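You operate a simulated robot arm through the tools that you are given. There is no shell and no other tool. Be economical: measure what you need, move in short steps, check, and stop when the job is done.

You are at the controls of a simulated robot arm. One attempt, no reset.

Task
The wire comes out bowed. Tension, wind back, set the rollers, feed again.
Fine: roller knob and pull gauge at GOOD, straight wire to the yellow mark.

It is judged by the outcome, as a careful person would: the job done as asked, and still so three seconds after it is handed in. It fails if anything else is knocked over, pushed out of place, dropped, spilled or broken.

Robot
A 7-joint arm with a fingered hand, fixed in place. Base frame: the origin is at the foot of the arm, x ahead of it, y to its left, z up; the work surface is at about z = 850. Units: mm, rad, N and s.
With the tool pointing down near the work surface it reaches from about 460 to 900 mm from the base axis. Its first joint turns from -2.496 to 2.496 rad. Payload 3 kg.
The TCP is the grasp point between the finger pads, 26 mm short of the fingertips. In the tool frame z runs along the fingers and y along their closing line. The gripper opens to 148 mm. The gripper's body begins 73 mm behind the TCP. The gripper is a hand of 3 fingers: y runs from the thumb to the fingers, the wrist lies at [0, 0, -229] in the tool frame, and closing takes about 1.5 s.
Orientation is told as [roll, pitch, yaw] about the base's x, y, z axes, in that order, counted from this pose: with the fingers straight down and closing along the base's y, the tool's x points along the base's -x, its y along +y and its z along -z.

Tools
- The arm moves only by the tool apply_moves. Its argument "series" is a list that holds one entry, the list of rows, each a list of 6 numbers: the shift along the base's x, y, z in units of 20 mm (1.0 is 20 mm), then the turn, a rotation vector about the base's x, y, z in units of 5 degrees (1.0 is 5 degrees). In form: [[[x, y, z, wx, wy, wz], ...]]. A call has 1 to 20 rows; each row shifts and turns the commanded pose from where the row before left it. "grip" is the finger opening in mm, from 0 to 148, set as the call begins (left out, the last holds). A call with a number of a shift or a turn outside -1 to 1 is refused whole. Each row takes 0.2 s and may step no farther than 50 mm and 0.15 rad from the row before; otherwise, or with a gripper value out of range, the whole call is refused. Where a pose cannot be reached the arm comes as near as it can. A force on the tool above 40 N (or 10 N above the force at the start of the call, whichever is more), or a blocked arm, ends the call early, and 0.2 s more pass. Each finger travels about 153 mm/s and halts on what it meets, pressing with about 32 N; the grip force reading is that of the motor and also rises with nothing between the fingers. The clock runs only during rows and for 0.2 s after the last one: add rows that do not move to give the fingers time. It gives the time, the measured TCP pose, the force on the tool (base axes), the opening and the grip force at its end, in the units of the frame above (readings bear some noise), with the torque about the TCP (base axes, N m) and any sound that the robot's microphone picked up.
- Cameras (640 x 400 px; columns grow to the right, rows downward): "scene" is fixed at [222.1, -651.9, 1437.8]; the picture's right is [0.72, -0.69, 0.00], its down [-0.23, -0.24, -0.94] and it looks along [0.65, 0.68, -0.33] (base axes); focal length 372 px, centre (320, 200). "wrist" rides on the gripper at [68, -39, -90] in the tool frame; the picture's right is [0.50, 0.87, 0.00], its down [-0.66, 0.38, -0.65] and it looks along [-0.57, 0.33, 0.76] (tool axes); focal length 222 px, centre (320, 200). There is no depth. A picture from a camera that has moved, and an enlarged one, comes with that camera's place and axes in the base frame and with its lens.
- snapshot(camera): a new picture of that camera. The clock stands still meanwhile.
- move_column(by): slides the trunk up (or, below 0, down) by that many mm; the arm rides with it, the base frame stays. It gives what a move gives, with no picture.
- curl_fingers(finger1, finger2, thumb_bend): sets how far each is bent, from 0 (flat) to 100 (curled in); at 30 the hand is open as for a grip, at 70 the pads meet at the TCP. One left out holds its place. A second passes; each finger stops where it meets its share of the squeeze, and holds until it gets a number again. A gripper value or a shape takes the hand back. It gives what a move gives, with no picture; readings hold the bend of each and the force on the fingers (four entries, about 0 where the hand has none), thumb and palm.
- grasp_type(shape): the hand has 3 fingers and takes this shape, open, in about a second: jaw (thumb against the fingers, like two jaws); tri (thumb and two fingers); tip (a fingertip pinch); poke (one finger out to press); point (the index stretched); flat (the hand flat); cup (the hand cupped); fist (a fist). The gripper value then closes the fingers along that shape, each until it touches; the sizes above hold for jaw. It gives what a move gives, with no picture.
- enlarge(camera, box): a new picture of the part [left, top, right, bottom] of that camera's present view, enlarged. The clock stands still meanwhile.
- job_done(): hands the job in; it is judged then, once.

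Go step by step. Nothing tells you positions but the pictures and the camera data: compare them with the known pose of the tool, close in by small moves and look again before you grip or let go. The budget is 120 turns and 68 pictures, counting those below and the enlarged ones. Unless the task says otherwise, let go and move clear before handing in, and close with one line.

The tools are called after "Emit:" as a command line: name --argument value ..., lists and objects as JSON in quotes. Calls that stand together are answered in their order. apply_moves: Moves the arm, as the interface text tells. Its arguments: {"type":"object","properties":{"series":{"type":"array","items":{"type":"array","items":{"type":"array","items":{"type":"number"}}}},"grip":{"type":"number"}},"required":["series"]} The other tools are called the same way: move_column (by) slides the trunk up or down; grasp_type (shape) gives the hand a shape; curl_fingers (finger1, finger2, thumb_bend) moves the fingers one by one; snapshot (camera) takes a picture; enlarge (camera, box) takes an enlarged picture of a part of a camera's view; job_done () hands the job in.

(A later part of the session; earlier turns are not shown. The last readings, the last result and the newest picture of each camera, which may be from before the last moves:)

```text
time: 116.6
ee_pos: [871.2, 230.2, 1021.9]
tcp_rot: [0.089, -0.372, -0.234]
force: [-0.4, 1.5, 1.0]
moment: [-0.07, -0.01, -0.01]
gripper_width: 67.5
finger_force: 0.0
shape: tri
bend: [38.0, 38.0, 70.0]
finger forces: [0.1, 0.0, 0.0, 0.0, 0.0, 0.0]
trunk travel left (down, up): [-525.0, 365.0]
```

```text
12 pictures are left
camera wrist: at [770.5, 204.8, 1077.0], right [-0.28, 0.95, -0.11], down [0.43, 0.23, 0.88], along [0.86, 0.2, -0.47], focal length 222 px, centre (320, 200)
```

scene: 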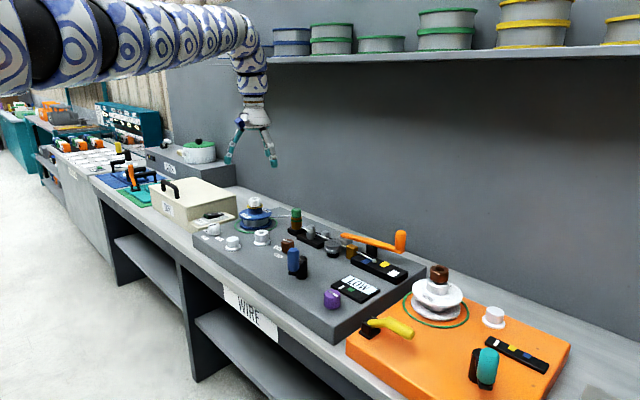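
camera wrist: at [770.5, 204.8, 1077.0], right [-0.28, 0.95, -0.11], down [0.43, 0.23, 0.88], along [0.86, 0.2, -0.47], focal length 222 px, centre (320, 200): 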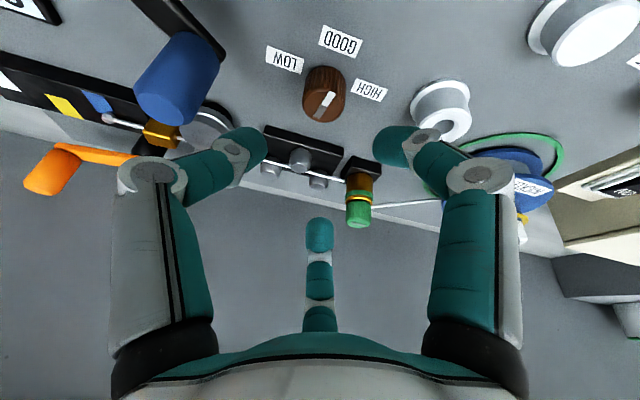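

The roller knob now points at GOOD. Next I'll feed by turning the crank clockwise. I'll raise the trunk again, where the whole crank circle was reachable, and pre-rotate the hand above the handle.

Emit:
move_column --by 250

Emit:
apply_moves --series '[[[0.03, -0.26, -0.64, -0.37, 0, 0.93], [0.03, -0.26, -0.64, -0.37, 0, 0.93], [0.03, -0.26, -0.64, -0.37, 0, 0.93], [0.03, -0.26, -0.64, -0.37, 0, 0.93], [0.03, -0.26, -0.64, -0.37, 0, 0.93], [0.03, -0.26, -0.64, -0.37, 0, 0.93], [0.03, -0.26, -0.64, -0.37, 0, 0.93], [0.03, -0.26, -0.64, -0.37, 0, 0.93], [0.03, -0.26, -0.64, -0.37, 0, 0.93], [0.03, -0.26, -0.64, -0.37, 0, 0.93], [0.03, -0.26, -0.64, -0.37, 0, 0.93], [0.03, -0.26, -0.64, -0.37, 0, 0.93], [0.03, -0.26, -0.64, -0.37, 0, 0.93], [0.03, -0.26, -0.64, -0.37, 0, 0.93], [0.03, -0.26, -0.64, -0.37, 0, 0.93], [0.03, -0.26, -0.64, -0.37, 0, 0.93], [0.03, -0.26, -0.64, -0.37, 0, 0.93], [0.03, -0.26, -0.64, -0.37, 0, 0.93]]]' --grip 75

Emit:
snapshot --camera "wrist"

```text
time: 119.2
ee_pos: [871.8, 229.6, 1271.7]
tcp_rot: [0.089, -0.373, -0.236]
force: [0.8, -0.4, 0.7]
moment: [-0.01, -0.01, -0.04]
gripper_width: 67.4
finger_force: 0.0
shape: tri
bend: [38.0, 38.0, 70.0]
finger forces: [0.1, 0.1, 0.0, 0.1, 0.0, 0.0]
trunk travel left (down, up): [-775.0, 115.0]
```

```text
time: 123.0
ee_pos: [885.3, 134.7, 1040.6]
tcp_rot: [-0.368, -0.085, 1.372]
force: [-0.3, 0.3, -0.2]
moment: [0.01, -0.01, -0.06]
gripper_width: 74.6
finger_force: 0.0
shape: tri
bend: [36.0, 36.0, 70.0]
finger forces: [0.0, 0.0, 0.0, 0.1, 0.0, 0.0]
trunk travel left (down, up): [-775.0, 115.0]
```

```text
11 pictures are left
camera wrist: at [875.1, 59.3, 1132.2], right [-0.89, -0.3, -0.35], down [-0.46, 0.72, 0.53], along [0.09, 0.63, -0.77], focal length 222 px, centre (320, 200)
```

wrist: 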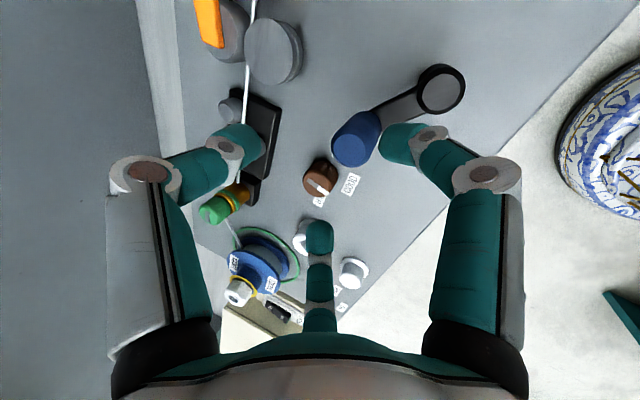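

The handle is at about (881,134). I'll descend and grip it.

Emit:
apply_moves --series '[[[-0.2, 0, -1, 0, 0, 0], [0, 0, -1, 0, 0, 0], [0, 0, -1, 0, 0, 0], [0, 0, -1, 0, 0, 0], [0, 0, -0.4, 0, 0, 0], [0, 0, 0, 0, 0, 0]]]'

Emit:
apply_moves --series '[[[0, 0, 0, 0, 0, 0], [0, 0, 0, 0, 0, 0], [0, 0, 0, 0, 0, 0], [0, 0, 0, 0, 0, 0], [0, 0, 0, 0, 0, 0], [0, 0, 0, 0, 0, 0]]]' --grip 20

```text
time: 124.4
ee_pos: [879.5, 133.1, 954.6]
tcp_rot: [-0.37, -0.083, 1.37]
force: [-2.1, -1.3, 10.1]
moment: [-0.33, 0.3, -0.05]
gripper_width: 74.5
finger_force: 0.0
shape: tri
bend: [35.0, 36.0, 70.0]
finger forces: [10.2, 0.0, 0.0, 0.1, 0.0, 0.0]
trunk travel left (down, up): [-775.0, 115.0]
```

```text
time: 125.8
ee_pos: [879.9, 134.7, 951.4]
tcp_rot: [-0.368, -0.082, 1.37]
force: [1.7, 2.4, -9.0]
moment: [-0.03, 0.35, 0.06]
gripper_width: 26.6
finger_force: 31.5
shape: tri
bend: [76.0, 74.0, 70.0]
finger forces: [29.1, 28.0, 0.0, 0.0, 28.9, 0.0]
trunk travel left (down, up): [-775.0, 115.0]
```

Gripped evenly. I'll turn clockwise 100° while rotating the hand at 70% of the crank rate.

Emit:
apply_moves --series '[[[0.23, -0.165, 0, 0.26, 0, -0.65], [0.21, -0.19, 0, 0.26, 0, -0.65], [0.195, -0.2, 0, 0.26, 0, -0.65], [0.175, -0.22, 0, 0.26, 0, -0.65], [0.16, -0.235, 0, 0.26, 0, -0.65], [0.135, -0.25, 0, 0.26, 0, -0.65], [0.11, -0.26, 0, 0.26, 0, -0.65], [0.09, -0.265, 0, 0.26, 0, -0.65], [0.065, -0.275, 0, 0.26, 0, -0.65], [0.045, -0.275, 0, 0.26, 0, -0.65], [0.02, -0.28, 0, 0.26, 0, -0.65], [-0.005, -0.285, 0, 0.26, 0, -0.65]]]'

Emit:
apply_moves --series '[[[-0.03, -0.28, 0, 0.26, 0, -0.65], [-0.06, -0.275, 0, 0.26, 0, -0.65], [-0.08, -0.27, 0, 0.26, 0, -0.65], [-0.1, -0.265, 0, 0.26, 0, -0.65], [-0.125, -0.25, 0, 0.26, 0, -0.65], [-0.145, -0.24, 0, 0.26, 0, -0.65], [-0.165, -0.225, 0, 0.26, 0, -0.65], [-0.19, -0.215, 0, 0.26, 0, -0.65]]]'

```text
time: 128.4
ee_pos: [908.7, 76.4, 953.4]
tcp_rot: [-0.224, -0.31, 0.655]
force: [-6.8, 4.9, -2.1]
moment: [-0.35, 0.58, 0.0]
gripper_width: 26.7
finger_force: 32.0
shape: tri
bend: [77.0, 72.0, 71.0]
finger forces: [42.3, 27.5, 0.1, 0.1, 27.3, 0.0]
trunk travel left (down, up): [-775.0, 115.0]
```

```text
time: 130.2
ee_pos: [891.3, 35.4, 952.5]
tcp_rot: [-0.048, -0.38, 0.141]
force: [6.5, -2.8, -0.7]
moment: [-0.58, 0.4, -0.04]
gripper_width: 26.7
finger_force: 32.4
shape: tri
bend: [77.0, 63.0, 72.0]
finger forces: [36.4, 29.2, 0.0, 0.0, 35.0, 0.0]
trunk travel left (down, up): [-775.0, 115.0]
```

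The forces are low and the grip is solid, so I'll continue clockwise.

Emit:
apply_moves --series '[[[-0.2, -0.195, 0, 0.26, 0, -0.65], [-0.22, -0.175, 0, 0.26, 0, -0.65], [-0.235, -0.155, 0, 0.26, 0, -0.65], [-0.25, -0.14, 0, 0.26, 0, -0.65], [-0.26, -0.11, 0, 0.26, 0, -0.65], [-0.265, -0.09, 0, 0.26, 0, -0.65], [-0.275, -0.065, 0, 0.26, 0, -0.65], [-0.275, -0.045, 0, 0.26, 0, -0.65], [-0.285, -0.02, 0, 0.26, 0, -0.65], [-0.28, 0.005, 0, 0.26, 0, -0.65], [-0.28, 0.035, 0, 0.26, 0, -0.65], [-0.275, 0.055, 0, 0.26, 0, -0.65]]]'

Emit:
apply_moves --series '[[[-0.27, 0.08, 0, 0.26, 0, -0.65], [-0.265, 0.1, 0, 0.26, 0, -0.65], [-0.25, 0.125, 0, 0.26, 0, -0.65], [-0.24, 0.145, 0, 0.26, 0, -0.65], [-0.23, 0.17, 0, 0.26, 0, -0.65], [-0.21, 0.185, 0, 0.26, 0, -0.65], [-0.195, 0.2, 0, 0.26, 0, -0.65], [-0.175, 0.22, 0, 0.26, 0, -0.65]]]'

Emit:
enlarge --camera "scene" --box '[270, 220, 410, 320]'

```text
time: 132.8
ee_pos: [827.4, 15.8, 952.6]
tcp_rot: [0.227, -0.312, -0.639]
force: [-4.4, -31.1, 10.6]
moment: [-1.19, 0.63, -0.06]
gripper_width: 29.3
finger_force: 32.5
shape: tri
bend: [75.0, 63.0, 75.0]
finger forces: [24.6, 26.7, 0.0, 0.0, 58.1, 0.0]
trunk travel left (down, up): [-775.0, 115.0]
```

```text
time: 134.6
ee_pos: [790.8, 43.5, 954.4]
tcp_rot: [0.345, -0.171, -1.122]
force: [-29.3, -20.7, 6.2]
moment: [-0.85, 1.27, 0.23]
gripper_width: 30.0
finger_force: 32.2
shape: tri
bend: [54.0, 71.0, 75.0]
finger forces: [32.9, 21.7, 0.0, 0.0, 64.3, 0.0]
trunk travel left (down, up): [-775.0, 115.0]
```

```text
4.00 times, centred on (340, 270) of scene
camera zoom: at [222.1, -651.9, 1437.8], right [0.72, -0.69, 0.0], down [-0.23, -0.24, -0.94], along [0.65, 0.68, -0.33], focal length 1486 px, centre (240, -80)
```

zoom: 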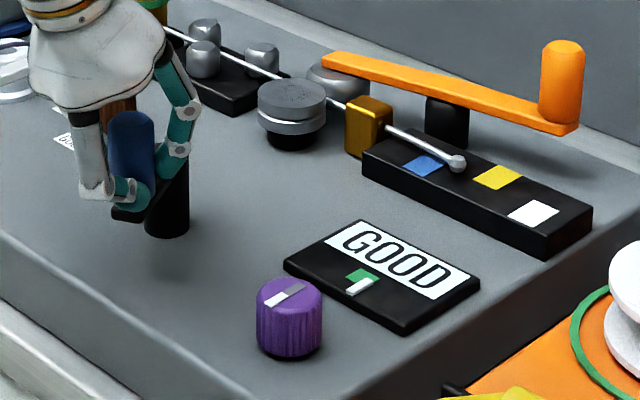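

The wire tip is back at its starting column and the wire looks straight. About 250° more is needed, which I'll do as two 125° strokes with a re-grasp each time.

Emit:
apply_moves --series '[[[0, 0, 0, 0, 0, 0], [0, 0, 0, 0, 0, 0], [0, 0, 0, 0, 0, 0], [0, 0, 1, 0, 0, 0], [0, 0, 1, 0, 0, 0], [0, 0, 1, 0, 0, 0], [0, 0, 1, 0, 0, 0], [0, 0, 0.2, -0.37, 0, 0.93], [0, 0, 0, -0.37, 0, 0.93], [0, 0, 0, -0.37, 0, 0.93], [0, 0, 0, -0.37, 0, 0.93], [0, 0, 0, -0.37, 0, 0.93], [0, 0, 0, -0.37, 0, 0.93], [0, 0, 0, -0.37, 0, 0.93], [0, 0, 0, -0.37, 0, 0.93], [0, 0, 0, -0.37, 0, 0.93], [0, 0, 0, -0.37, 0, 0.93], [0, 0, 0, -0.37, 0, 0.93], [0, 0, 0, -0.37, 0, 0.93], [0, 0, 0, -0.37, 0, 0.93]]]' --grip 75

Emit:
apply_moves --series '[[[0, 0, 0, -0.37, 0, 0.93], [0, 0, 0, -0.37, 0, 0.93], [0, 0, 0, -0.37, 0, 0.93], [0, 0, 0, -0.37, 0, 0.93], [0, 0, 0, -0.37, 0, 0.93], [0, 0, 0, -0.37, 0, 0.93], [0, 0, 0, -0.37, 0, 0.93]]]'

Emit:
snapshot --camera "wrist"

```text
time: 138.8
ee_pos: [824.0, 58.2, 1012.1]
tcp_rot: [-0.014, -0.379, 0.05]
force: [-0.3, -0.4, -0.2]
moment: [-0.01, -0.04, -0.02]
gripper_width: 74.7
finger_force: 0.0
shape: tri
bend: [36.0, 36.0, 70.0]
finger forces: [0.0, 0.1, 0.0, 0.1, 0.0, 0.1]
out of reach, approached as far as the arm can: row 4, 5, 6, 7, 8
trunk travel left (down, up): [-775.0, 115.0]
```

```text
time: 140.4
ee_pos: [823.8, 60.4, 1012.9]
tcp_rot: [-0.232, -0.299, 0.696]
force: [-1.1, 3.8, 1.5]
moment: [0.15, 0.07, -0.14]
gripper_width: 75.3
finger_force: 0.1
shape: tri
bend: [36.0, 36.0, 70.0]
finger forces: [4.2, 0.0, 0.1, 0.0, 0.0, 0.0]
trunk travel left (down, up): [-775.0, 115.0]
```

```text
9 pictures are left
camera wrist: at [764.7, -14.0, 1084.7], right [-0.86, 0.38, -0.34], down [0.03, 0.7, 0.72], along [0.51, 0.61, -0.61], focal length 222 px, centre (320, 200)
```

wrist: 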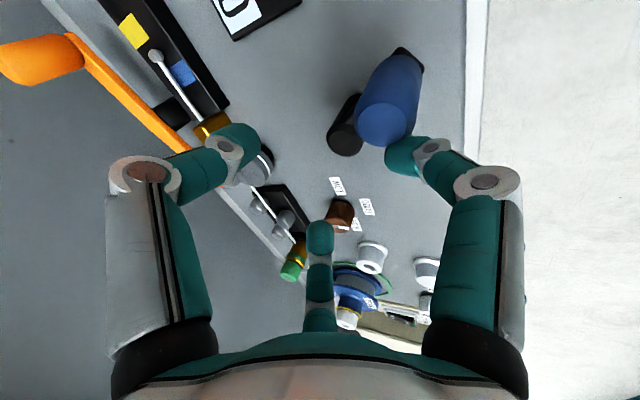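

The lift drifted outward at the inner reach limit, but the handle stayed at about (792,40). This stroke is all on the near side, so I'll reduce the tilt to 12° and re-centre.

Emit:
apply_moves --series '[[[0, 0, 1, 0, 0, 0], [0, 0, 0.9, 0, 1, 0], [0, 0, 0, 0, 1, 0], [-0.5, -0.3, 0, 0, 0, 0], [-0.5, -0.3, 0, 0, 0, 0], [-0.5, -0.3, 0, 0, 0, 0], [0, 0, 0, 0, 0, 0]]]'

Emit:
snapshot --camera "wrist"

```text
time: 142.0
ee_pos: [810.0, 49.5, 1040.5]
tcp_rot: [-0.119, -0.161, 0.667]
force: [0.4, -1.3, -0.2]
moment: [0.01, -0.01, -0.01]
gripper_width: 75.0
finger_force: 0.0
shape: tri
bend: [36.0, 36.0, 70.0]
finger forces: [0.1, 0.0, 0.0, 0.1, 0.1, 0.0]
out of reach, approached as far as the arm can: row 1, 6
trunk travel left (down, up): [-775.0, 115.0]
```

```text
8 pictures are left
camera wrist: at [764.3, -24.2, 1121.6], right [-0.91, 0.38, -0.18], down [0.15, 0.7, 0.7], along [0.39, 0.61, -0.69], focal length 222 px, centre (320, 200)
```

wrist: 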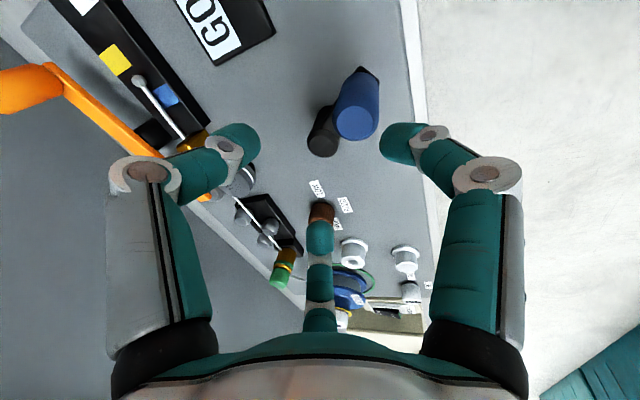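

The handle is confirmed at (792,39). I'll raise the trunk 50 mm to ease the inner limit, then descend and grip.

Emit:
move_column --by 50

Emit:
apply_moves --series '[[[0, 0, -1, 0, 0, 0], [0, 0, -1, 0, 0, 0], [-0.45, -0.25, -0.4, 0, 0, 0], [-0.45, -0.22, 0, 0, 0, 0], [0, 0, 0, 0, 0, 0]]]'

```text
time: 142.9
ee_pos: [809.5, 49.6, 1091.0]
tcp_rot: [-0.118, -0.163, 0.667]
force: [-0.2, -0.3, 0.5]
moment: [-0.01, 0.01, -0.01]
gripper_width: 75.0
finger_force: 0.0
shape: tri
bend: [36.0, 36.0, 70.0]
finger forces: [0.1, 0.1, 0.0, 0.0, 0.0, 0.1]
trunk travel left (down, up): [-825.0, 65.0]
```

```text
time: 144.1
ee_pos: [791.8, 39.6, 1041.9]
tcp_rot: [-0.119, -0.163, 0.666]
force: [0.2, -0.3, 0.2]
moment: [-0.01, 0.01, -0.01]
gripper_width: 75.1
finger_force: 0.0
shape: tri
bend: [36.0, 36.0, 70.0]
finger forces: [0.0, 0.1, 0.0, 0.0, 0.1, 0.0]
trunk travel left (down, up): [-825.0, 65.0]
```

Reachable. I'll descend, grip, and then turn clockwise 60°.

Emit:
apply_moves --series '[[[0, 0, -1, 0, 0, 0], [0, 0, -1, 0, 0, 0], [0, 0, -1, 0, 0, 0], [0, 0, -1, 0, 0, 0], [0, 0, -0.4, 0, 0, 0], [0, 0, 0, 0, 0, 0]]]'

Emit:
apply_moves --series '[[[0, 0, 0, 0, 0, 0], [0, 0, 0, 0, 0, 0], [0, 0, 0, 0, 0, 0], [0, 0, 0, 0, 0, 0], [0, 0, 0, 0, 0, 0], [0, 0, 0, 0, 0, 0]]]' --grip 20

Emit:
apply_moves --series '[[[-0.165, 0.225, 0, 0.21, 0, -0.97], [-0.14, 0.24, 0, 0.21, 0, -0.97], [-0.12, 0.25, 0, 0.21, 0, -0.97], [-0.095, 0.26, 0, 0.21, 0, -0.97], [-0.075, 0.265, 0, 0.21, 0, -0.97], [-0.055, 0.27, 0, 0.21, 0, -0.97], [-0.03, 0.275, 0, 0.21, 0, -0.97], [-0.005, 0.28, 0, 0.21, 0, -0.97], [0.02, 0.28, 0, 0.21, 0, -0.97], [0.045, 0.275, 0, 0.21, 0, -0.97], [0.07, 0.27, 0, 0.21, 0, -0.97], [0.09, 0.26, 0, 0.21, 0, -0.97]]]'

```text
time: 145.5
ee_pos: [793.9, 39.2, 952.7]
tcp_rot: [-0.119, -0.162, 0.669]
force: [-0.2, -0.1, 0.4]
moment: [-0.02, -0.01, 0.02]
gripper_width: 75.1
finger_force: 0.0
shape: tri
bend: [36.0, 36.0, 70.0]
finger forces: [0.0, 0.0, 0.0, 0.0, 0.1, 0.0]
trunk travel left (down, up): [-825.0, 65.0]
```

```text
time: 146.9
ee_pos: [792.9, 39.7, 953.0]
tcp_rot: [-0.119, -0.161, 0.667]
force: [-1.8, -0.2, -4.8]
moment: [0.01, 0.18, -0.01]
gripper_width: 22.7
finger_force: 32.1
shape: tri
bend: [75.0, 74.0, 70.0]
finger forces: [30.6, 28.5, 0.0, 0.0, 28.1, 0.1]
trunk travel left (down, up): [-825.0, 65.0]
```

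```text
time: 149.5
ee_pos: [782.4, 101.6, 953.9]
tcp_rot: [0.093, -0.189, -0.39]
force: [0.1, -3.1, -12.1]
moment: [-0.43, 0.36, -0.04]
gripper_width: 22.7
finger_force: 31.9
shape: tri
bend: [74.0, 73.0, 71.0]
finger forces: [30.8, 27.8, 0.0, 0.1, 35.2, 0.0]
trunk travel left (down, up): [-825.0, 65.0]
```

Low forces again. I'll continue the rest of this stroke, about 65°.

Emit:
apply_moves --series '[[[0.115, 0.255, 0, 0.21, 0, -0.97], [0.14, 0.245, 0, 0.21, 0, -0.97], [0.155, 0.23, 0, 0.21, 0, -0.97], [0.175, 0.21, 0, 0.21, 0, -0.97], [0.195, 0.2, 0, 0.21, 0, -0.97], [0.21, 0.18, 0, 0.21, 0, -0.97], [0.225, 0.16, 0, 0.21, 0, -0.97], [0.24, 0.145, 0, 0.21, 0, -0.97], [0.25, 0.12, 0, 0.21, 0, -0.97], [0.26, 0.095, 0, 0.21, 0, -0.97], [0.265, 0.075, 0, 0.21, 0, -0.97], [0.27, 0.05, 0, 0.21, 0, -0.97], [0.275, 0.03, 0, 0.21, 0, -0.97]]]'

Emit:
enlarge --camera "scene" --box '[270, 220, 410, 320]'

```text
time: 152.3
ee_pos: [837.7, 141.0, 953.7]
tcp_rot: [0.224, -0.009, -1.509]
force: [-3.2, -12.0, -12.3]
moment: [-0.63, 0.55, -0.08]
gripper_width: 22.0
finger_force: 31.9
shape: tri
bend: [56.0, 73.0, 72.0]
finger forces: [27.8, 31.6, 0.1, 0.0, 40.5, 0.0]
trunk travel left (down, up): [-825.0, 65.0]
```

```text
4.00 times, centred on (340, 270) of scene
camera zoom: at [222.1, -651.9, 1437.8], right [0.72, -0.69, 0.0], down [-0.23, -0.24, -0.94], along [0.65, 0.68, -0.33], focal length 1486 px, centre (240, -80)
```

zoom: 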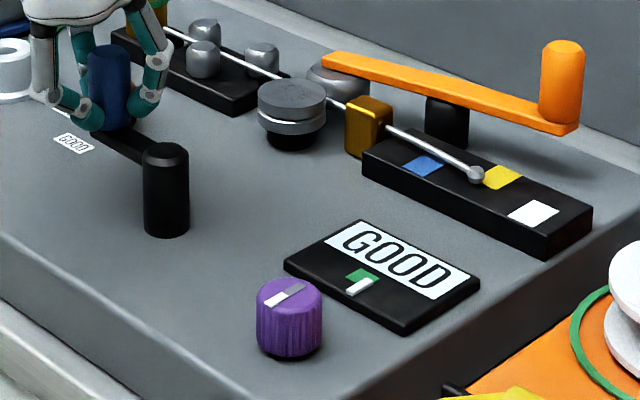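

The tip is now at the near edge of the yellow mark. I'll zoom in to judge what remains.

Emit:
enlarge --camera "scene" --box '[345, 240, 425, 290]'

```text
8.00 times, centred on (385, 265) of scene
camera zoom: at [222.1, -651.9, 1437.8], right [0.72, -0.69, 0.0], down [-0.23, -0.24, -0.94], along [0.65, 0.68, -0.33], focal length 2972 px, centre (-200, -320)
```

zoom: 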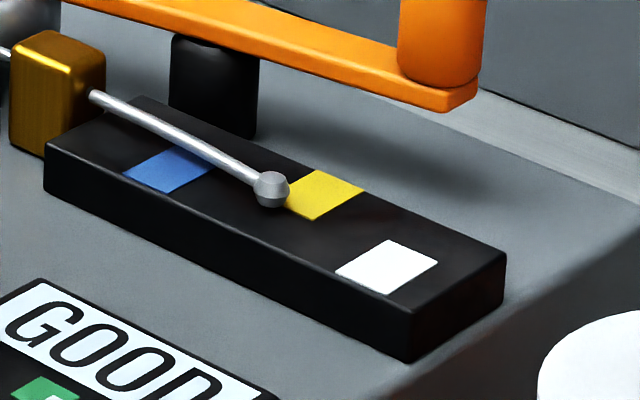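

The wire's slope makes me suspect it may still be slightly bowed. I'll check from the wrist camera.

Emit:
enlarge --camera "wrist" --box '[290, 170, 490, 310]'

```text
2.86 times, centred on (390, 240) of wrist
camera zoom: at [777.8, 205.3, 1031.6], right [0.81, 0.55, 0.19], down [0.26, -0.64, 0.73], along [0.52, -0.54, -0.66], focal length 635 px, centre (120, 86)
```

zoom: 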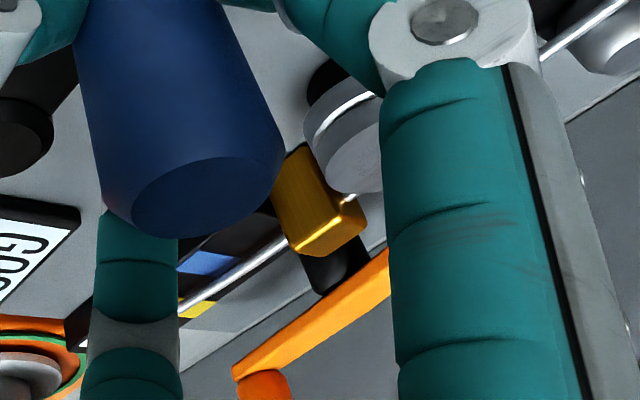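

The marks sit either side of the wire lane, and the tip needs roughly 8 mm (about 45°) more to be level with yellow. The next arc is farther out, so I'll re-grasp with more tilt and the trunk lowered 50.

Emit:
apply_moves --series '[[[0, 0, 0, 0, 0, 0], [0, 0, 0, 0, 0, 0], [0, 0, 0, 0, 0, 0], [0, 0, 1, 0, 0, 0], [0, 0, 1, 0, 0, 0], [0, 0, 1, 0, 0, 0], [0, 0, 1, 0, 0, 0], [0, 0, 1, 0, 0, 0], [0, 0, 1, 0, 0, 0], [0, 0, 1, 0, 0, 0], [0, 0, 0, 0, -1, 0], [0, 0, 0, 0, -1, 0]]]' --grip 75

Emit:
move_column --by -50

Emit:
snapshot --camera "wrist"

```text
time: 154.9
ee_pos: [836.6, 144.9, 1095.9]
tcp_rot: [0.4, -0.021, -1.511]
force: [-0.1, -0.2, -0.7]
moment: [0.02, -0.02, 0.02]
gripper_width: 74.7
finger_force: 0.1
shape: tri
bend: [36.0, 36.0, 70.0]
finger forces: [0.1, 0.0, 0.0, 0.1, 0.0, 0.0]
trunk travel left (down, up): [-825.0, 65.0]
```

```text
time: 155.9
ee_pos: [837.1, 143.5, 1044.4]
tcp_rot: [0.4, -0.019, -1.512]
force: [0.6, 0.0, 0.2]
moment: [-0.01, 0.0, 0.0]
gripper_width: 74.5
finger_force: 0.0
shape: tri
bend: [36.0, 36.0, 70.0]
finger forces: [0.0, 0.0, 0.0, 0.0, 0.1, 0.1]
trunk travel left (down, up): [-775.0, 115.0]
```

```text
4 pictures are left
camera wrist: at [763.8, 206.7, 1110.2], right [0.77, 0.55, 0.33], down [0.13, -0.63, 0.76], along [0.63, -0.54, -0.56], focal length 222 px, centre (320, 200)
```

wrist: 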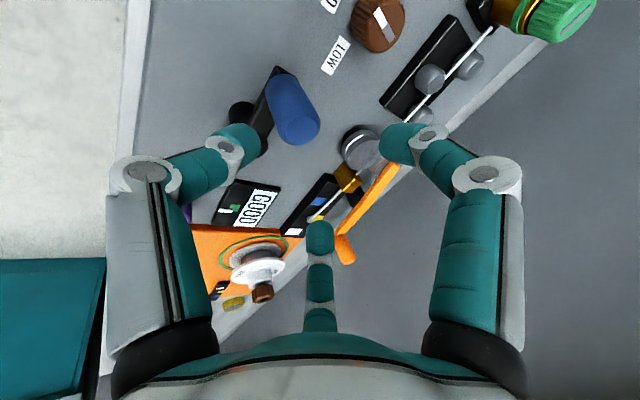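

The handle is at about (843,146). I'll descend, grip, and turn the remaining ~45° clockwise.

Emit:
apply_moves --series '[[[0.2, 0.05, -1, 0, 0, 0], [0, 0, -1, 0, 0, 0], [0, 0, -1, 0, 0, 0], [0, 0, -1, 0, 0, 0], [0, 0, -0.55, 0, 0, 0], [0, 0, 0, 0, 0, 0]]]'

Emit:
apply_moves --series '[[[0, 0, 0, 0, 0, 0], [0, 0, 0, 0, 0, 0], [0, 0, 0, 0, 0, 0], [0, 0, 0, 0, 0, 0], [0, 0, 0, 0, 0, 0], [0, 0, 0, 0, 0, 0]]]' --grip 20

Emit:
apply_moves --series '[[[0.28, -0.01, 0, 0.165, 0, -0.42], [0.28, -0.03, 0, 0.165, 0, -0.42], [0.275, -0.055, 0, 0.165, 0, -0.42], [0.27, -0.08, 0, 0.165, 0, -0.42], [0.265, -0.105, 0, 0.165, 0, -0.42], [0.25, -0.125, 0, 0.165, 0, -0.42], [0.24, -0.15, 0, 0.165, 0, -0.42], [0.225, -0.165, 0, 0.165, 0, -0.42], [0.21, -0.185, 0, 0.165, 0, -0.42]]]'

```text
time: 157.3
ee_pos: [842.9, 142.6, 952.0]
tcp_rot: [0.398, -0.02, -1.511]
force: [0.4, 0.1, 0.1]
moment: [-0.01, 0.05, -0.02]
gripper_width: 74.8
finger_force: 0.1
shape: tri
bend: [36.0, 36.0, 70.0]
finger forces: [0.0, 0.0, 0.1, 0.1, 0.1, 0.1]
trunk travel left (down, up): [-775.0, 115.0]
```

```text
time: 158.7
ee_pos: [842.2, 143.0, 951.8]
tcp_rot: [0.398, -0.019, -1.513]
force: [-0.7, -2.2, -7.2]
moment: [-0.04, 0.33, -0.01]
gripper_width: 28.4
finger_force: 31.8
shape: tri
bend: [75.0, 74.0, 70.0]
finger forces: [27.7, 27.8, 0.0, 0.1, 30.1, 0.0]
trunk travel left (down, up): [-775.0, 115.0]
```

```text
time: 160.7
ee_pos: [885.8, 125.0, 953.0]
tcp_rot: [0.384, 0.112, -1.841]
force: [-14.4, -10.6, -6.8]
moment: [-0.51, 0.77, -0.04]
gripper_width: 28.5
finger_force: 32.2
shape: tri
bend: [74.0, 75.0, 70.0]
finger forces: [27.9, 32.3, 0.0, 0.0, 38.8, 0.1]
trunk travel left (down, up): [-775.0, 115.0]
```

Gripped throughout. I'll check the wire tip closely.

Emit:
enlarge --camera "scene" --box '[345, 240, 425, 290]'

```text
8.00 times, centred on (385, 265) of scene
camera zoom: at [222.1, -651.9, 1437.8], right [0.72, -0.69, 0.0], down [-0.23, -0.24, -0.94], along [0.65, 0.68, -0.33], focal length 2972 px, centre (-200, -320)
```

zoom: 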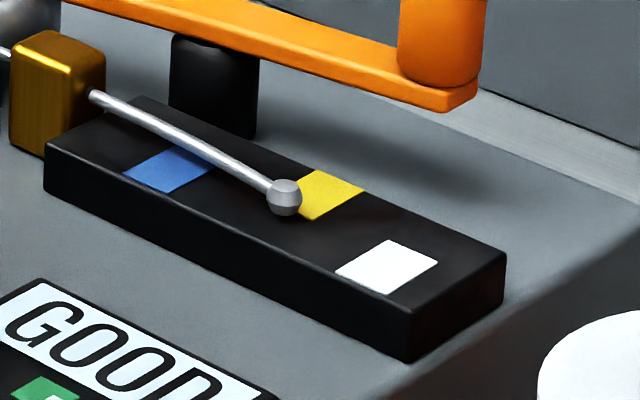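

The tip is now level with the yellow mark. I'll take one high zoom along the wire to verify it's straight.

Emit:
enlarge --camera "scene" --box '[352, 248, 384, 268]'

```text
16.00 times, centred on (368, 258) of scene
camera zoom: at [222.1, -651.9, 1437.8], right [0.72, -0.69, 0.0], down [-0.23, -0.24, -0.94], along [0.65, 0.68, -0.33], focal length 5943 px, centre (-448, -728)
```

zoom: 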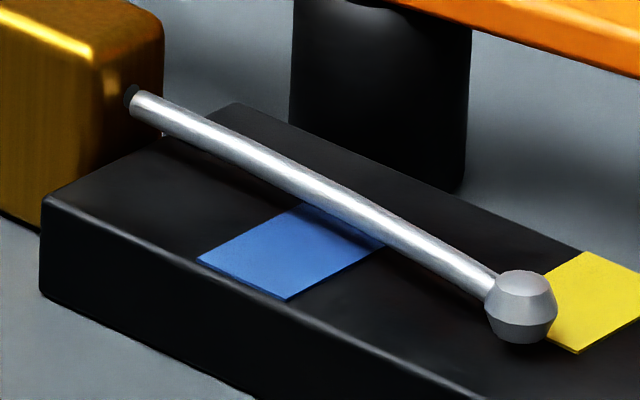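

Under high zoom the wire has a uniform slight curve, so it's still bowed. It looks as though it wasn't wound back far enough for the bowed length to be redone. I'll wind back much further, in counted crank angles so the same count returns it to yellow. I'll start with 90° counter-clockwise from this grip.

Emit:
apply_moves --series '[[[-0.22, 0.175, 0, -0.37, 0, 0.92], [-0.22, 0.175, 0, -0.37, 0, 0.92], [-0.248, 0.133, 0, -0.37, 0, 0.92], [-0.248, 0.133, 0, -0.37, 0, 0.92], [-0.268, 0.09, 0, -0.37, 0, 0.92], [-0.268, 0.09, 0, -0.29, 0.2, 0.93], [-0.278, 0.042, 0, -0.29, 0.2, 0.93], [-0.278, 0.042, 0, -0.29, 0.2, 0.93], [-0.28, -0.007, 0, -0.29, 0.2, 0.93], [-0.28, -0.007, 0, -0.29, 0.2, 0.93], [-0.275, -0.055, 0, -0.29, 0.2, 0.93], [-0.275, -0.055, 0, -0.29, 0.2, 0.93]]]'

Emit:
apply_moves --series '[[[-0.263, -0.105, 0, -0.25, 0.2, 0.94], [-0.263, -0.105, 0, -0.25, 0.2, 0.94], [-0.24, -0.145, 0, -0.25, 0.2, 0.94], [-0.24, -0.145, 0, -0.21, 0, 0.97], [-0.21, -0.188, 0, -0.21, 0, 0.97], [-0.21, -0.188, 0, -0.21, 0, 0.97]]]'

```text
time: 163.3
ee_pos: [822.9, 144.4, 952.0]
tcp_rot: [0.212, -0.16, -0.847]
force: [1.2, 7.5, -6.1]
moment: [0.45, -0.07, 0.02]
gripper_width: 27.3
finger_force: 32.3
shape: tri
bend: [76.0, 73.0, 70.0]
finger forces: [33.8, 32.2, 0.0, 0.0, 24.0, 0.0]
trunk travel left (down, up): [-775.0, 115.0]
```

```text
time: 164.7
ee_pos: [795.7, 124.8, 951.5]
tcp_rot: [0.078, -0.186, -0.327]
force: [-3.0, 8.3, -4.5]
moment: [0.44, 0.11, 0.04]
gripper_width: 25.8
finger_force: 32.1
shape: tri
bend: [77.0, 74.0, 70.0]
finger forces: [31.4, 27.8, 0.1, 0.0, 21.9, 0.0]
trunk travel left (down, up): [-775.0, 115.0]
```

That went smoothly; the crank is at about 137°. I'll continue to about 227°.

Emit:
apply_moves --series '[[[-0.175, -0.22, 0, -0.21, 0, 0.97], [-0.175, -0.22, 0, -0.21, 0, 0.97], [-0.133, -0.248, 0, -0.21, 0, 0.97], [-0.133, -0.248, 0, -0.21, 0, 0.97], [-0.09, -0.268, 0, -0.21, 0, 0.97], [-0.09, -0.268, 0, -0.21, 0, 0.97], [-0.042, -0.278, 0, -0.21, 0, 0.97], [-0.042, -0.278, 0, -0.21, 0, 0.97], [0.007, -0.28, 0, -0.21, 0, 0.97], [0.007, -0.28, 0, -0.21, 0, 0.97]]]'

Emit:
apply_moves --series '[[[0.055, -0.275, 0, -0.21, 0, 0.97], [0.055, -0.275, 0, -0.21, 0, 0.97], [0.105, -0.263, 0, -0.21, 0, 0.97], [0.105, -0.263, 0, -0.21, 0, 0.97], [0.145, -0.24, 0, -0.21, 0, 0.97], [0.145, -0.24, 0, -0.21, 0, 0.97], [0.188, -0.21, 0, -0.21, 0, 0.97], [0.188, -0.21, 0, -0.21, 0, 0.97]]]'

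```text
time: 166.9
ee_pos: [778.7, 71.2, 953.5]
tcp_rot: [-0.102, -0.167, 0.554]
force: [-8.9, 2.0, -6.7]
moment: [0.4, 0.59, 0.06]
gripper_width: 24.5
finger_force: 32.1
shape: tri
bend: [77.0, 74.0, 70.0]
finger forces: [29.5, 26.7, 0.0, 0.0, 24.8, 0.1]
trunk travel left (down, up): [-775.0, 115.0]
```

```text
time: 168.7
ee_pos: [800.0, 32.6, 952.4]
tcp_rot: [-0.19, -0.054, 1.242]
force: [2.6, 5.7, -13.9]
moment: [0.09, 0.19, -0.05]
gripper_width: 21.8
finger_force: 31.6
shape: tri
bend: [77.0, 74.0, 72.0]
finger forces: [30.8, 22.4, 0.0, 0.1, 28.1, 0.0]
trunk travel left (down, up): [-775.0, 115.0]
```

The crank is at 227°. I'll try another 30° in the same grip to find the hand's rotation limit and get to a spot easier to lift from.

Emit:
apply_moves --series '[[[0.22, -0.175, 0, -0.21, 0, 0.97], [0.22, -0.175, 0, -0.21, 0, 0.97], [0.248, -0.133, 0, -0.21, 0, 0.97], [0.248, -0.133, 0, -0.21, 0, 0.97], [0.265, -0.09, 0, -0.21, 0, 0.97], [0.265, -0.09, 0, -0.21, 0, 0.97]]]'

```text
time: 170.1
ee_pos: [828.1, 16.9, 952.8]
tcp_rot: [-0.197, 0.054, 1.752]
force: [-1.3, 8.8, -13.2]
moment: [0.19, 0.22, 0.01]
gripper_width: 21.4
finger_force: 32.1
shape: tri
bend: [77.0, 74.0, 71.0]
finger forces: [33.5, 22.6, 0.0, 0.0, 29.7, 0.0]
trunk travel left (down, up): [-775.0, 115.0]
```

The hand still rotates freely at about 102°. I'll continue 40° more while adding tilt for the far side.

Emit:
apply_moves --series '[[[0.28, -0.042, 0, -0.22, -0.2, 0.95], [0.28, -0.042, 0, -0.24, -0.2, 0.94], [0.28, 0.007, 0, -0.25, -0.2, 0.94], [0.28, 0.007, 0, -0.27, -0.2, 0.93], [0.275, 0.057, 0, -0.28, -0.2, 0.93], [0.275, 0.057, 0, -0.3, -0.2, 0.93], [0.263, 0.103, 0, -0.32, -0.2, 0.92], [0.263, 0.103, 0, -0.33, -0.2, 0.92]]]'

```text
time: 171.9
ee_pos: [860.4, 16.8, 951.6]
tcp_rot: [-0.237, 0.219, 2.237]
force: [-3.8, 11.3, -16.9]
moment: [0.04, 0.3, 0.06]
gripper_width: 20.4
finger_force: 32.2
shape: tri
bend: [77.0, 75.0, 69.0]
finger forces: [34.5, 23.4, 0.0, 0.0, 30.4, 0.1]
out of reach, approached as far as the arm can: row 7, 8
trunk travel left (down, up): [-775.0, 115.0]
```

The hand's rotation limit is about +130°, and the crank is at about 285°, so 239° has been wound back. I'll release, lift, and rotate the hand back about 225° for the next long stroke.

Emit:
apply_moves --series '[[[0, 0, 0, 0, 0, 0], [0, 0, 0, 0, 0, 0], [0, 0, 0, 0, 0, 0], [0, 0, 1, 0, 0, 0], [0, 0, 1, 0, 0, 0], [0, 0, 1, 0, 0, 0], [0, 0, 1, 0, 0, 0], [0, 0, 0.6, 0, 0, 0], [0, 0, 0, 0.315, 0, -0.945], [0, 0, 0, 0.315, 0, -0.945], [0, 0, 0, 0.315, 0, -0.945], [0, 0, 0, 0.315, 0, -0.945], [0, 0, 0, 0.315, 0, -0.945], [0, 0, 0, 0.315, 0, -0.945], [0, 0, 0, 0.315, 0, -0.945], [0, 0, 0, 0.315, 0, -0.945], [0, 0, 0, 0.315, 0, -0.945], [0, 0, 0, 0.315, 0, -0.945]]]' --grip 75

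Emit:
apply_moves --series '[[[0, 0, 0, 0.315, 0, -0.945], [0, 0, 0, 0.315, 0, -0.945], [0, 0, 0, 0.315, 0, -0.945], [0, 0, 0, 0.315, 0, -0.945], [0, 0, 0, 0.315, 0, -0.945], [0, 0, 0, 0.315, 0, -0.945], [0, 0, 0, 0.315, 0, -0.945], [0, 0, 0, 0.315, 0, -0.945], [0, 0, 0, 0.315, 0, -0.945], [0, 0, 0, 0.315, 0, -0.945], [0, 0, 0, 0.315, 0, -0.945], [0, 0, 0, 0.315, 0, -0.945], [0, 0, 0, 0.315, 0, -0.945], [0, 0, 0, 0.315, 0, -0.945], [0, 0, 0, 0.315, 0, -0.945], [0, 0, 0, 0.315, 0, -0.945], [0, 0, 0, 0.315, 0, -0.945], [0, 0, 0, 0.315, 0, -0.945]]]'

Emit:
apply_moves --series '[[[0, 0, 0, 0.315, 0, -0.945], [0, 0, 0, 0.315, 0, -0.945], [0, 0, 0, 0.315, 0, -0.945], [0, 0, 0, 0.315, 0, -0.945], [0, 0, 0, 0.315, 0, -0.945], [0, 0, 0, 0.315, 0, -0.945], [0, 0, 0, 0.315, 0, -0.945], [0, 0, 0, 0.315, 0, -0.945], [0, 0, 0, 0.315, 0, -0.945], [0, 0, 0, 0.315, 0, -0.945], [0, 0, 0, 0.315, 0, -0.945], [0, 0, 0, 0.315, 0, -0.945], [0, 0, 0, 0.315, 0, -0.945], [0, 0, 0, 0.315, 0, -0.945], [0, 0, 0, 0.315, 0, -0.945], [0, 0, 0, 0.315, 0, -0.945], [0, 0, 0, 0.315, 0, -0.945]]]'

```text
time: 175.7
ee_pos: [860.5, 15.0, 972.5]
tcp_rot: [-0.302, -0.041, 1.402]
force: [-0.3, 0.5, 0.2]
moment: [-0.01, -0.01, 0.01]
gripper_width: 74.3
finger_force: 0.1
shape: tri
bend: [36.0, 36.0, 70.0]
finger forces: [0.0, 0.0, 0.1, 0.0, 0.0, 0.1]
out of reach, approached as far as the arm can: row 5, 6, 7, 8
trunk travel left (down, up): [-775.0, 115.0]
```

```text
time: 179.5
ee_pos: [860.0, 15.3, 974.9]
tcp_rot: [0.071, -0.3, -0.173]
force: [0.0, 0.3, 0.5]
moment: [-0.01, -0.04, 0.0]
gripper_width: 74.4
finger_force: 0.1
shape: tri
bend: [36.0, 36.0, 70.0]
finger forces: [0.1, 0.1, 0.0, 0.1, 0.0, 0.1]
trunk travel left (down, up): [-775.0, 115.0]
```

```text
time: 183.1
ee_pos: [860.2, 14.6, 974.1]
tcp_rot: [0.334, 0.036, -1.633]
force: [-0.3, -0.3, -0.4]
moment: [0.01, -0.02, -0.01]
gripper_width: 74.4
finger_force: 0.0
shape: tri
bend: [36.0, 36.0, 70.0]
finger forces: [0.1, 0.1, 0.0, 0.1, 0.0, 0.0]
trunk travel left (down, up): [-775.0, 115.0]
```

The lift was limited, but the hand rotated freely around the handle in place, so no lift is needed in future. I'll descend 21 mm, grip, and continue counter-clockwise round the far side.

Emit:
apply_moves --series '[[[0, 0.05, -0.55, 0, 0, 0], [0, 0.05, -0.55, 0, 0, 0], [0, 0, 0, 0, 0, 0]]]'

Emit:
apply_moves --series '[[[0, 0, 0, 0, 0, 0], [0, 0, 0, 0, 0, 0], [0, 0, 0, 0, 0, 0], [0, 0, 0, 0, 0, 0], [0, 0, 0, 0, 0, 0], [0, 0, 0, 0, 0, 0]]]' --grip 18

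Emit:
apply_moves --series '[[[0.263, 0.103, 0, -0.33, -0.2, 0.92], [0.263, 0.103, 0, -0.33, -0.2, 0.92], [0.24, 0.148, 0, -0.35, -0.2, 0.91], [0.24, 0.148, 0, -0.35, -0.2, 0.91], [0.21, 0.185, 0, -0.37, 0, 0.92], [0.21, 0.185, 0, -0.37, 0, 0.92], [0.175, 0.22, 0, -0.37, 0, 0.92], [0.175, 0.22, 0, -0.37, 0, 0.92], [0.135, 0.248, 0, -0.37, 0, 0.92], [0.135, 0.248, 0, -0.37, 0, 0.92]]]'

```text
time: 183.9
ee_pos: [859.5, 16.8, 951.6]
tcp_rot: [0.333, 0.037, -1.633]
force: [-0.5, 0.0, -0.2]
moment: [0.03, -0.01, -0.04]
gripper_width: 74.6
finger_force: 0.1
shape: tri
bend: [36.0, 36.0, 70.0]
finger forces: [0.1, 0.1, 0.0, 0.1, 0.0, 0.0]
trunk travel left (down, up): [-775.0, 115.0]
```

```text
time: 185.3
ee_pos: [860.7, 16.9, 951.0]
tcp_rot: [0.333, 0.037, -1.632]
force: [-0.7, 0.2, -6.7]
moment: [-0.01, 0.31, -0.03]
gripper_width: 27.5
finger_force: 32.0
shape: tri
bend: [75.0, 75.0, 70.0]
finger forces: [27.9, 27.9, 0.0, 0.0, 30.1, 0.0]
trunk travel left (down, up): [-775.0, 115.0]
```

```text
time: 187.5
ee_pos: [899.6, 53.2, 951.4]
tcp_rot: [0.296, -0.257, -0.813]
force: [-25.1, 8.5, -8.2]
moment: [0.53, 1.08, 0.04]
gripper_width: 28.0
finger_force: 32.2
shape: tri
bend: [78.0, 73.0, 70.0]
finger forces: [40.1, 27.9, 0.0, 0.0, 37.1, 0.0]
trunk travel left (down, up): [-775.0, 115.0]
```

Gripped well, pulling slightly outward. I'll shift in about 4 mm and continue round.

Emit:
apply_moves --series '[[[-0.01, 0.265, 0, -0.37, 0, 0.92], [-0.01, 0.265, 0, -0.37, 0, 0.92], [0.042, 0.28, 0, -0.37, 0, 0.92], [0.042, 0.28, 0, -0.37, 0, 0.92], [-0.007, 0.28, 0, -0.37, 0, 0.92], [-0.007, 0.28, 0, -0.37, 0, 0.92], [-0.057, 0.275, 0, -0.37, 0, 0.92], [-0.057, 0.275, 0, -0.37, 0, 0.92], [-0.103, 0.263, 0, -0.37, 0, 0.92], [-0.103, 0.263, 0, -0.37, 0, 0.92]]]'

Emit:
apply_moves --series '[[[-0.148, 0.24, 0, -0.37, 0, 0.92], [-0.148, 0.24, 0, -0.37, 0, 0.92], [-0.185, 0.21, 0, -0.37, 0, 0.92], [-0.185, 0.21, 0, -0.37, 0, 0.92], [-0.22, 0.175, 0, -0.37, 0, 0.92], [-0.22, 0.175, 0, -0.37, 0, 0.92], [-0.248, 0.133, 0, -0.37, 0, 0.92], [-0.248, 0.133, 0, -0.37, 0, 0.92]]]'

```text
time: 189.7
ee_pos: [895.9, 108.6, 950.2]
tcp_rot: [-0.013, -0.366, 0.094]
force: [-1.1, -5.3, -14.0]
moment: [0.42, 0.77, -0.09]
gripper_width: 25.7
finger_force: 32.2
shape: tri
bend: [79.0, 59.0, 70.0]
finger forces: [34.7, 31.5, 0.1, 0.0, 27.6, 0.0]
trunk travel left (down, up): [-775.0, 115.0]
```

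```text
time: 191.5
ee_pos: [863.1, 138.5, 949.7]
tcp_rot: [-0.249, -0.256, 0.812]
force: [0.4, -5.9, -17.2]
moment: [0.29, 0.77, -0.08]
gripper_width: 24.5
finger_force: 31.6
shape: tri
bend: [79.0, 59.0, 70.0]
finger forces: [29.4, 32.4, 0.0, 0.0, 32.8, 0.0]
trunk travel left (down, up): [-775.0, 115.0]
```

The crank is at about 433° (387° wound back) with low forces. I'll continue 80° along the near side.

Emit:
apply_moves --series '[[[-0.265, 0.09, 0, -0.35, 0.2, 0.92], [-0.265, 0.07, 0, -0.35, 0.2, 0.92], [-0.28, 0.02, 0, -0.33, 0.2, 0.92], [-0.28, 0.0, 0, -0.31, 0.2, 0.92], [-0.28, -0.03, 0, -0.3, 0.2, 0.93], [-0.28, -0.045, 0, -0.28, 0.2, 0.93], [-0.268, -0.075, 0, -0.26, 0.2, 0.94], [-0.268, -0.095, 0, -0.25, 0.2, 0.94], [-0.248, -0.12, 0, -0.23, 0.2, 0.95], [-0.248, -0.14, 0, -0.21, 0.2, 0.95]]]'

Emit:
apply_moves --series '[[[-0.223, -0.165, 0, -0.21, 0, 0.97], [-0.223, -0.18, 0, -0.21, 0, 0.97], [-0.19, -0.2, 0, -0.21, 0, 0.97], [-0.19, -0.215, 0, -0.21, 0, 0.97]]]'

```text
time: 193.7
ee_pos: [810.3, 131.5, 951.7]
tcp_rot: [-0.185, 0.028, 1.628]
force: [1.0, 5.6, -7.0]
moment: [0.44, 0.01, 0.02]
gripper_width: 23.3
finger_force: 31.7
shape: tri
bend: [77.0, 75.0, 70.0]
finger forces: [18.6, 39.6, 0.0, 0.0, 35.0, 0.1]
trunk travel left (down, up): [-775.0, 115.0]
```

```text
time: 194.7
ee_pos: [793.8, 116.5, 952.2]
tcp_rot: [-0.17, 0.098, 1.966]
force: [-0.1, 5.1, 3.4]
moment: [0.66, 0.02, 0.03]
gripper_width: 23.9
finger_force: 32.4
shape: tri
bend: [77.0, 76.0, 70.0]
finger forces: [18.5, 42.0, 0.0, 0.1, 39.4, 0.0]
trunk travel left (down, up): [-775.0, 115.0]
```

457° wound back so far. I'll re-index the hand in place: open, raise 20 mm, rotate back 215°, then re-grip.

Emit:
apply_moves --series '[[[0, 0, 0, 0, 0, 0], [0, 0, 0, 0, 0, 0], [0, 0, 0, 0, 0, 0], [0, 0, 1, 0, 0, 0], [0, 0, 0, 0.2, 0, -0.97], [0, 0, 0, 0.2, 0, -0.97], [0, 0, 0, 0.2, 0, -0.97], [0, 0, 0, 0.2, 0, -0.97], [0, 0, 0, 0.2, 0, -0.97], [0, 0, 0, 0.2, 0, -0.97], [0, 0, 0, 0.2, 0, -0.97], [0, 0, 0, 0.2, 0, -0.97], [0, 0, 0, 0.2, 0, -0.97], [0, 0, 0, 0.2, 0, -0.97], [0, 0, 0, 0.2, 0, -0.97], [0, 0, 0, 0.2, 0, -0.97], [0, 0, 0, 0.2, 0, -0.97], [0, 0, 0, 0.2, 0, -0.97], [0, 0, 0, 0.2, 0, -0.97], [0, 0, 0, 0.2, 0, -0.97]]]' --grip 75

Emit:
apply_moves --series '[[[0, 0, 0, 0.2, 0, -0.97], [0, 0, 0, 0.2, 0, -0.97], [0, 0, 0, 0.2, 0, -0.97], [0, 0, 0, 0.2, 0, -0.97], [0, 0, 0, 0.2, 0, -0.97], [0, 0, 0, 0.2, 0, -0.97], [0, 0, 0, 0.2, 0, -0.97], [0, 0, 0, 0.2, 0, -0.97], [0, 0, 0, 0.2, 0, -0.97], [0, 0, 0, 0.2, 0, -0.97], [0, 0, 0, 0.2, 0, -0.97], [0, 0, 0, 0.2, 0, -0.97], [0, 0, 0, 0.2, 0, -0.97], [0, 0, 0, 0.2, 0, -0.97], [0, 0, 0, 0.2, 0, -0.97], [0, 0, 0, 0.2, 0, -0.97]]]'

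Emit:
apply_moves --series '[[[0, 0, 0, 0.2, 0, -0.97], [0, 0, 0, 0.2, 0, -0.97], [0, 0, 0, 0.2, 0, -0.97], [0, 0, 0, 0.2, 0, -0.97], [0, 0, 0, 0.2, 0, -0.97], [0, 0, 0, 0.2, 0, -0.97], [0, 0, 0, 0.2, 0, -0.97], [0, 0, 0, 0.2, 0, -0.97], [0, 0, 0, 0.2, 0, -0.97], [0, 0, 0, 0.2, 0, -0.97], [0, 0, -1, 0, 0, 0], [0, 0, 0, 0, 0, 0]]]'

Emit:
apply_moves --series '[[[0, 0, 0, 0, 0, 0], [0, 0, 0, 0, 0, 0], [0, 0, 0, 0, 0, 0], [0, 0, 0, 0, 0, 0], [0, 0, 0, 0, 0, 0], [0, 0, 0, 0, 0, 0]]]' --grip 18

```text
time: 198.9
ee_pos: [793.9, 116.8, 971.4]
tcp_rot: [-0.097, -0.151, 0.599]
force: [-0.1, -0.7, -0.1]
moment: [-0.06, -0.01, 0.01]
gripper_width: 74.5
finger_force: 0.2
shape: tri
bend: [36.0, 36.0, 70.0]
finger forces: [0.0, 0.1, 0.0, 0.0, 0.1, 0.0]
trunk travel left (down, up): [-775.0, 115.0]
```

```text
time: 202.3
ee_pos: [792.3, 115.7, 972.6]
tcp_rot: [0.162, -0.121, -0.798]
force: [0.1, 0.4, -1.0]
moment: [0.01, -0.01, 0.0]
gripper_width: 74.6
finger_force: 0.2
shape: tri
bend: [36.0, 36.0, 70.0]
finger forces: [0.0, 0.0, 0.1, 0.0, 0.0, 0.1]
trunk travel left (down, up): [-775.0, 115.0]
```

```text
time: 204.9
ee_pos: [793.5, 117.0, 953.3]
tcp_rot: [0.221, 0.033, -1.649]
force: [0.4, 0.8, -0.6]
moment: [0.0, -0.02, -0.02]
gripper_width: 74.4
finger_force: 0.1
shape: tri
bend: [36.0, 36.0, 70.0]
finger forces: [0.1, 0.1, 0.0, 0.0, 0.0, 0.0]
trunk travel left (down, up): [-775.0, 115.0]
```

```text
time: 206.3
ee_pos: [794.0, 117.5, 953.0]
tcp_rot: [0.22, 0.036, -1.651]
force: [0.3, -0.4, -5.1]
moment: [-0.08, 0.18, 0.03]
gripper_width: 25.1
finger_force: 32.4
shape: tri
bend: [75.0, 73.0, 70.0]
finger forces: [28.8, 27.1, 0.0, 0.0, 28.4, 0.0]
trunk travel left (down, up): [-775.0, 115.0]
```

Re-gripped cleanly. I'll continue winding back another 60°, then 60° more, watching for a stop.

Emit:
apply_moves --series '[[[-0.16, -0.23, 0, -0.21, 0, 0.97], [-0.14, -0.245, 0, -0.21, 0, 0.97], [-0.115, -0.255, 0, -0.21, 0, 0.97], [-0.09, -0.268, 0, -0.21, 0, 0.97], [-0.07, -0.273, 0, -0.21, 0, 0.97], [-0.045, -0.278, 0, -0.21, 0, 0.97], [-0.02, -0.28, 0, -0.21, 0, 0.97], [0.005, -0.28, 0, -0.21, 0, 0.97], [0.03, -0.28, 0, -0.21, 0, 0.97], [0.055, -0.277, 0, -0.21, 0, 0.97], [0.08, -0.268, 0, -0.21, 0, 0.97], [0.1, -0.26, 0, -0.21, 0, 0.97]]]'

Emit:
apply_moves --series '[[[0.125, -0.253, 0, -0.21, 0, 0.97], [0.145, -0.24, 0, -0.21, 0, 0.97], [0.165, -0.225, 0, -0.21, 0, 0.97], [0.185, -0.21, 0, -0.21, 0, 0.97], [0.2, -0.193, 0, -0.21, 0, 0.97], [0.22, -0.175, 0, -0.21, 0, 0.97], [0.235, -0.155, 0, -0.21, 0, 0.97], [0.247, -0.137, 0, -0.21, 0, 0.97], [0.257, -0.112, 0, -0.21, 0, 0.97], [0.267, -0.093, 0, -0.21, 0, 0.97]]]'

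Emit:
enlarge --camera "scene" --box '[268, 215, 388, 290]'

```text
time: 208.9
ee_pos: [786.1, 52.7, 953.8]
tcp_rot: [0.133, -0.156, -0.621]
force: [0.2, 3.7, -2.3]
moment: [0.34, 0.15, -0.01]
gripper_width: 25.3
finger_force: 31.5
shape: tri
bend: [77.0, 72.0, 70.0]
finger forces: [30.4, 31.1, 0.0, 0.1, 27.0, 0.1]
trunk travel left (down, up): [-775.0, 115.0]
```

```text
time: 211.1
ee_pos: [827.9, 15.7, 951.0]
tcp_rot: [-0.046, -0.186, 0.258]
force: [-3.8, -0.6, -9.8]
moment: [0.07, 0.18, 0.02]
gripper_width: 21.7
finger_force: 31.5
shape: tri
bend: [78.0, 73.0, 71.0]
finger forces: [26.3, 22.6, 0.0, 0.1, 25.9, 0.1]
trunk travel left (down, up): [-775.0, 115.0]
```

```text
5.33 times, centred on (328, 252) of scene
camera zoom: at [222.1, -651.9, 1437.8], right [0.72, -0.69, 0.0], down [-0.23, -0.24, -0.94], along [0.65, 0.68, -0.33], focal length 1981 px, centre (277, -80)
```

zoom: 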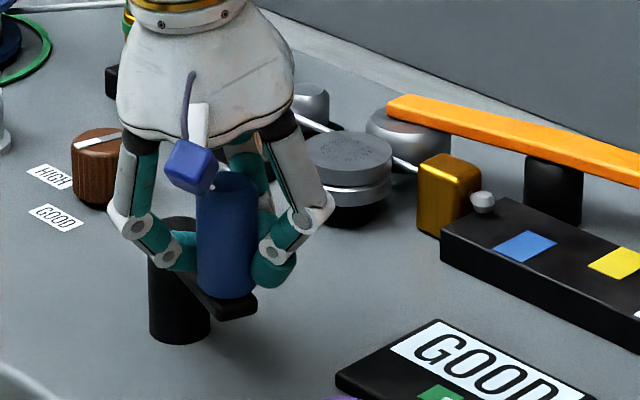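

The bead is fully back at the nozzle. Comparing the label and pointer angles carefully from both cameras, the roller pointer is about 173° while GOOD is at about 181–185°, so it's some 9° short. I'll fix that before feeding; first I'll release the crank and lift.

Emit:
apply_moves --series '[[[0, 0, 0, 0, 0, 0], [0, 0, 0, 0, 0, 0], [0, 0, 0, 0, 0, 0], [0, 0, 1, 0, 0, 0], [0, 0, 1, 0, 0, 0], [0, 0, 1, 0, 0, 0], [0, 0, 1, 0, 0, 0], [0, 0, 0.5, 0, 0, 0]]]' --grip 75

```text
time: 212.9
ee_pos: [827.8, 15.3, 1040.9]
tcp_rot: [-0.045, -0.188, 0.256]
force: [0.0, -0.1, -0.4]
moment: [0.0, -0.05, 0.0]
gripper_width: 74.5
finger_force: 0.1
shape: tri
bend: [36.0, 36.0, 70.0]
finger forces: [0.0, 0.0, 0.1, 0.0, 0.1, 0.1]
trunk travel left (down, up): [-775.0, 115.0]
```

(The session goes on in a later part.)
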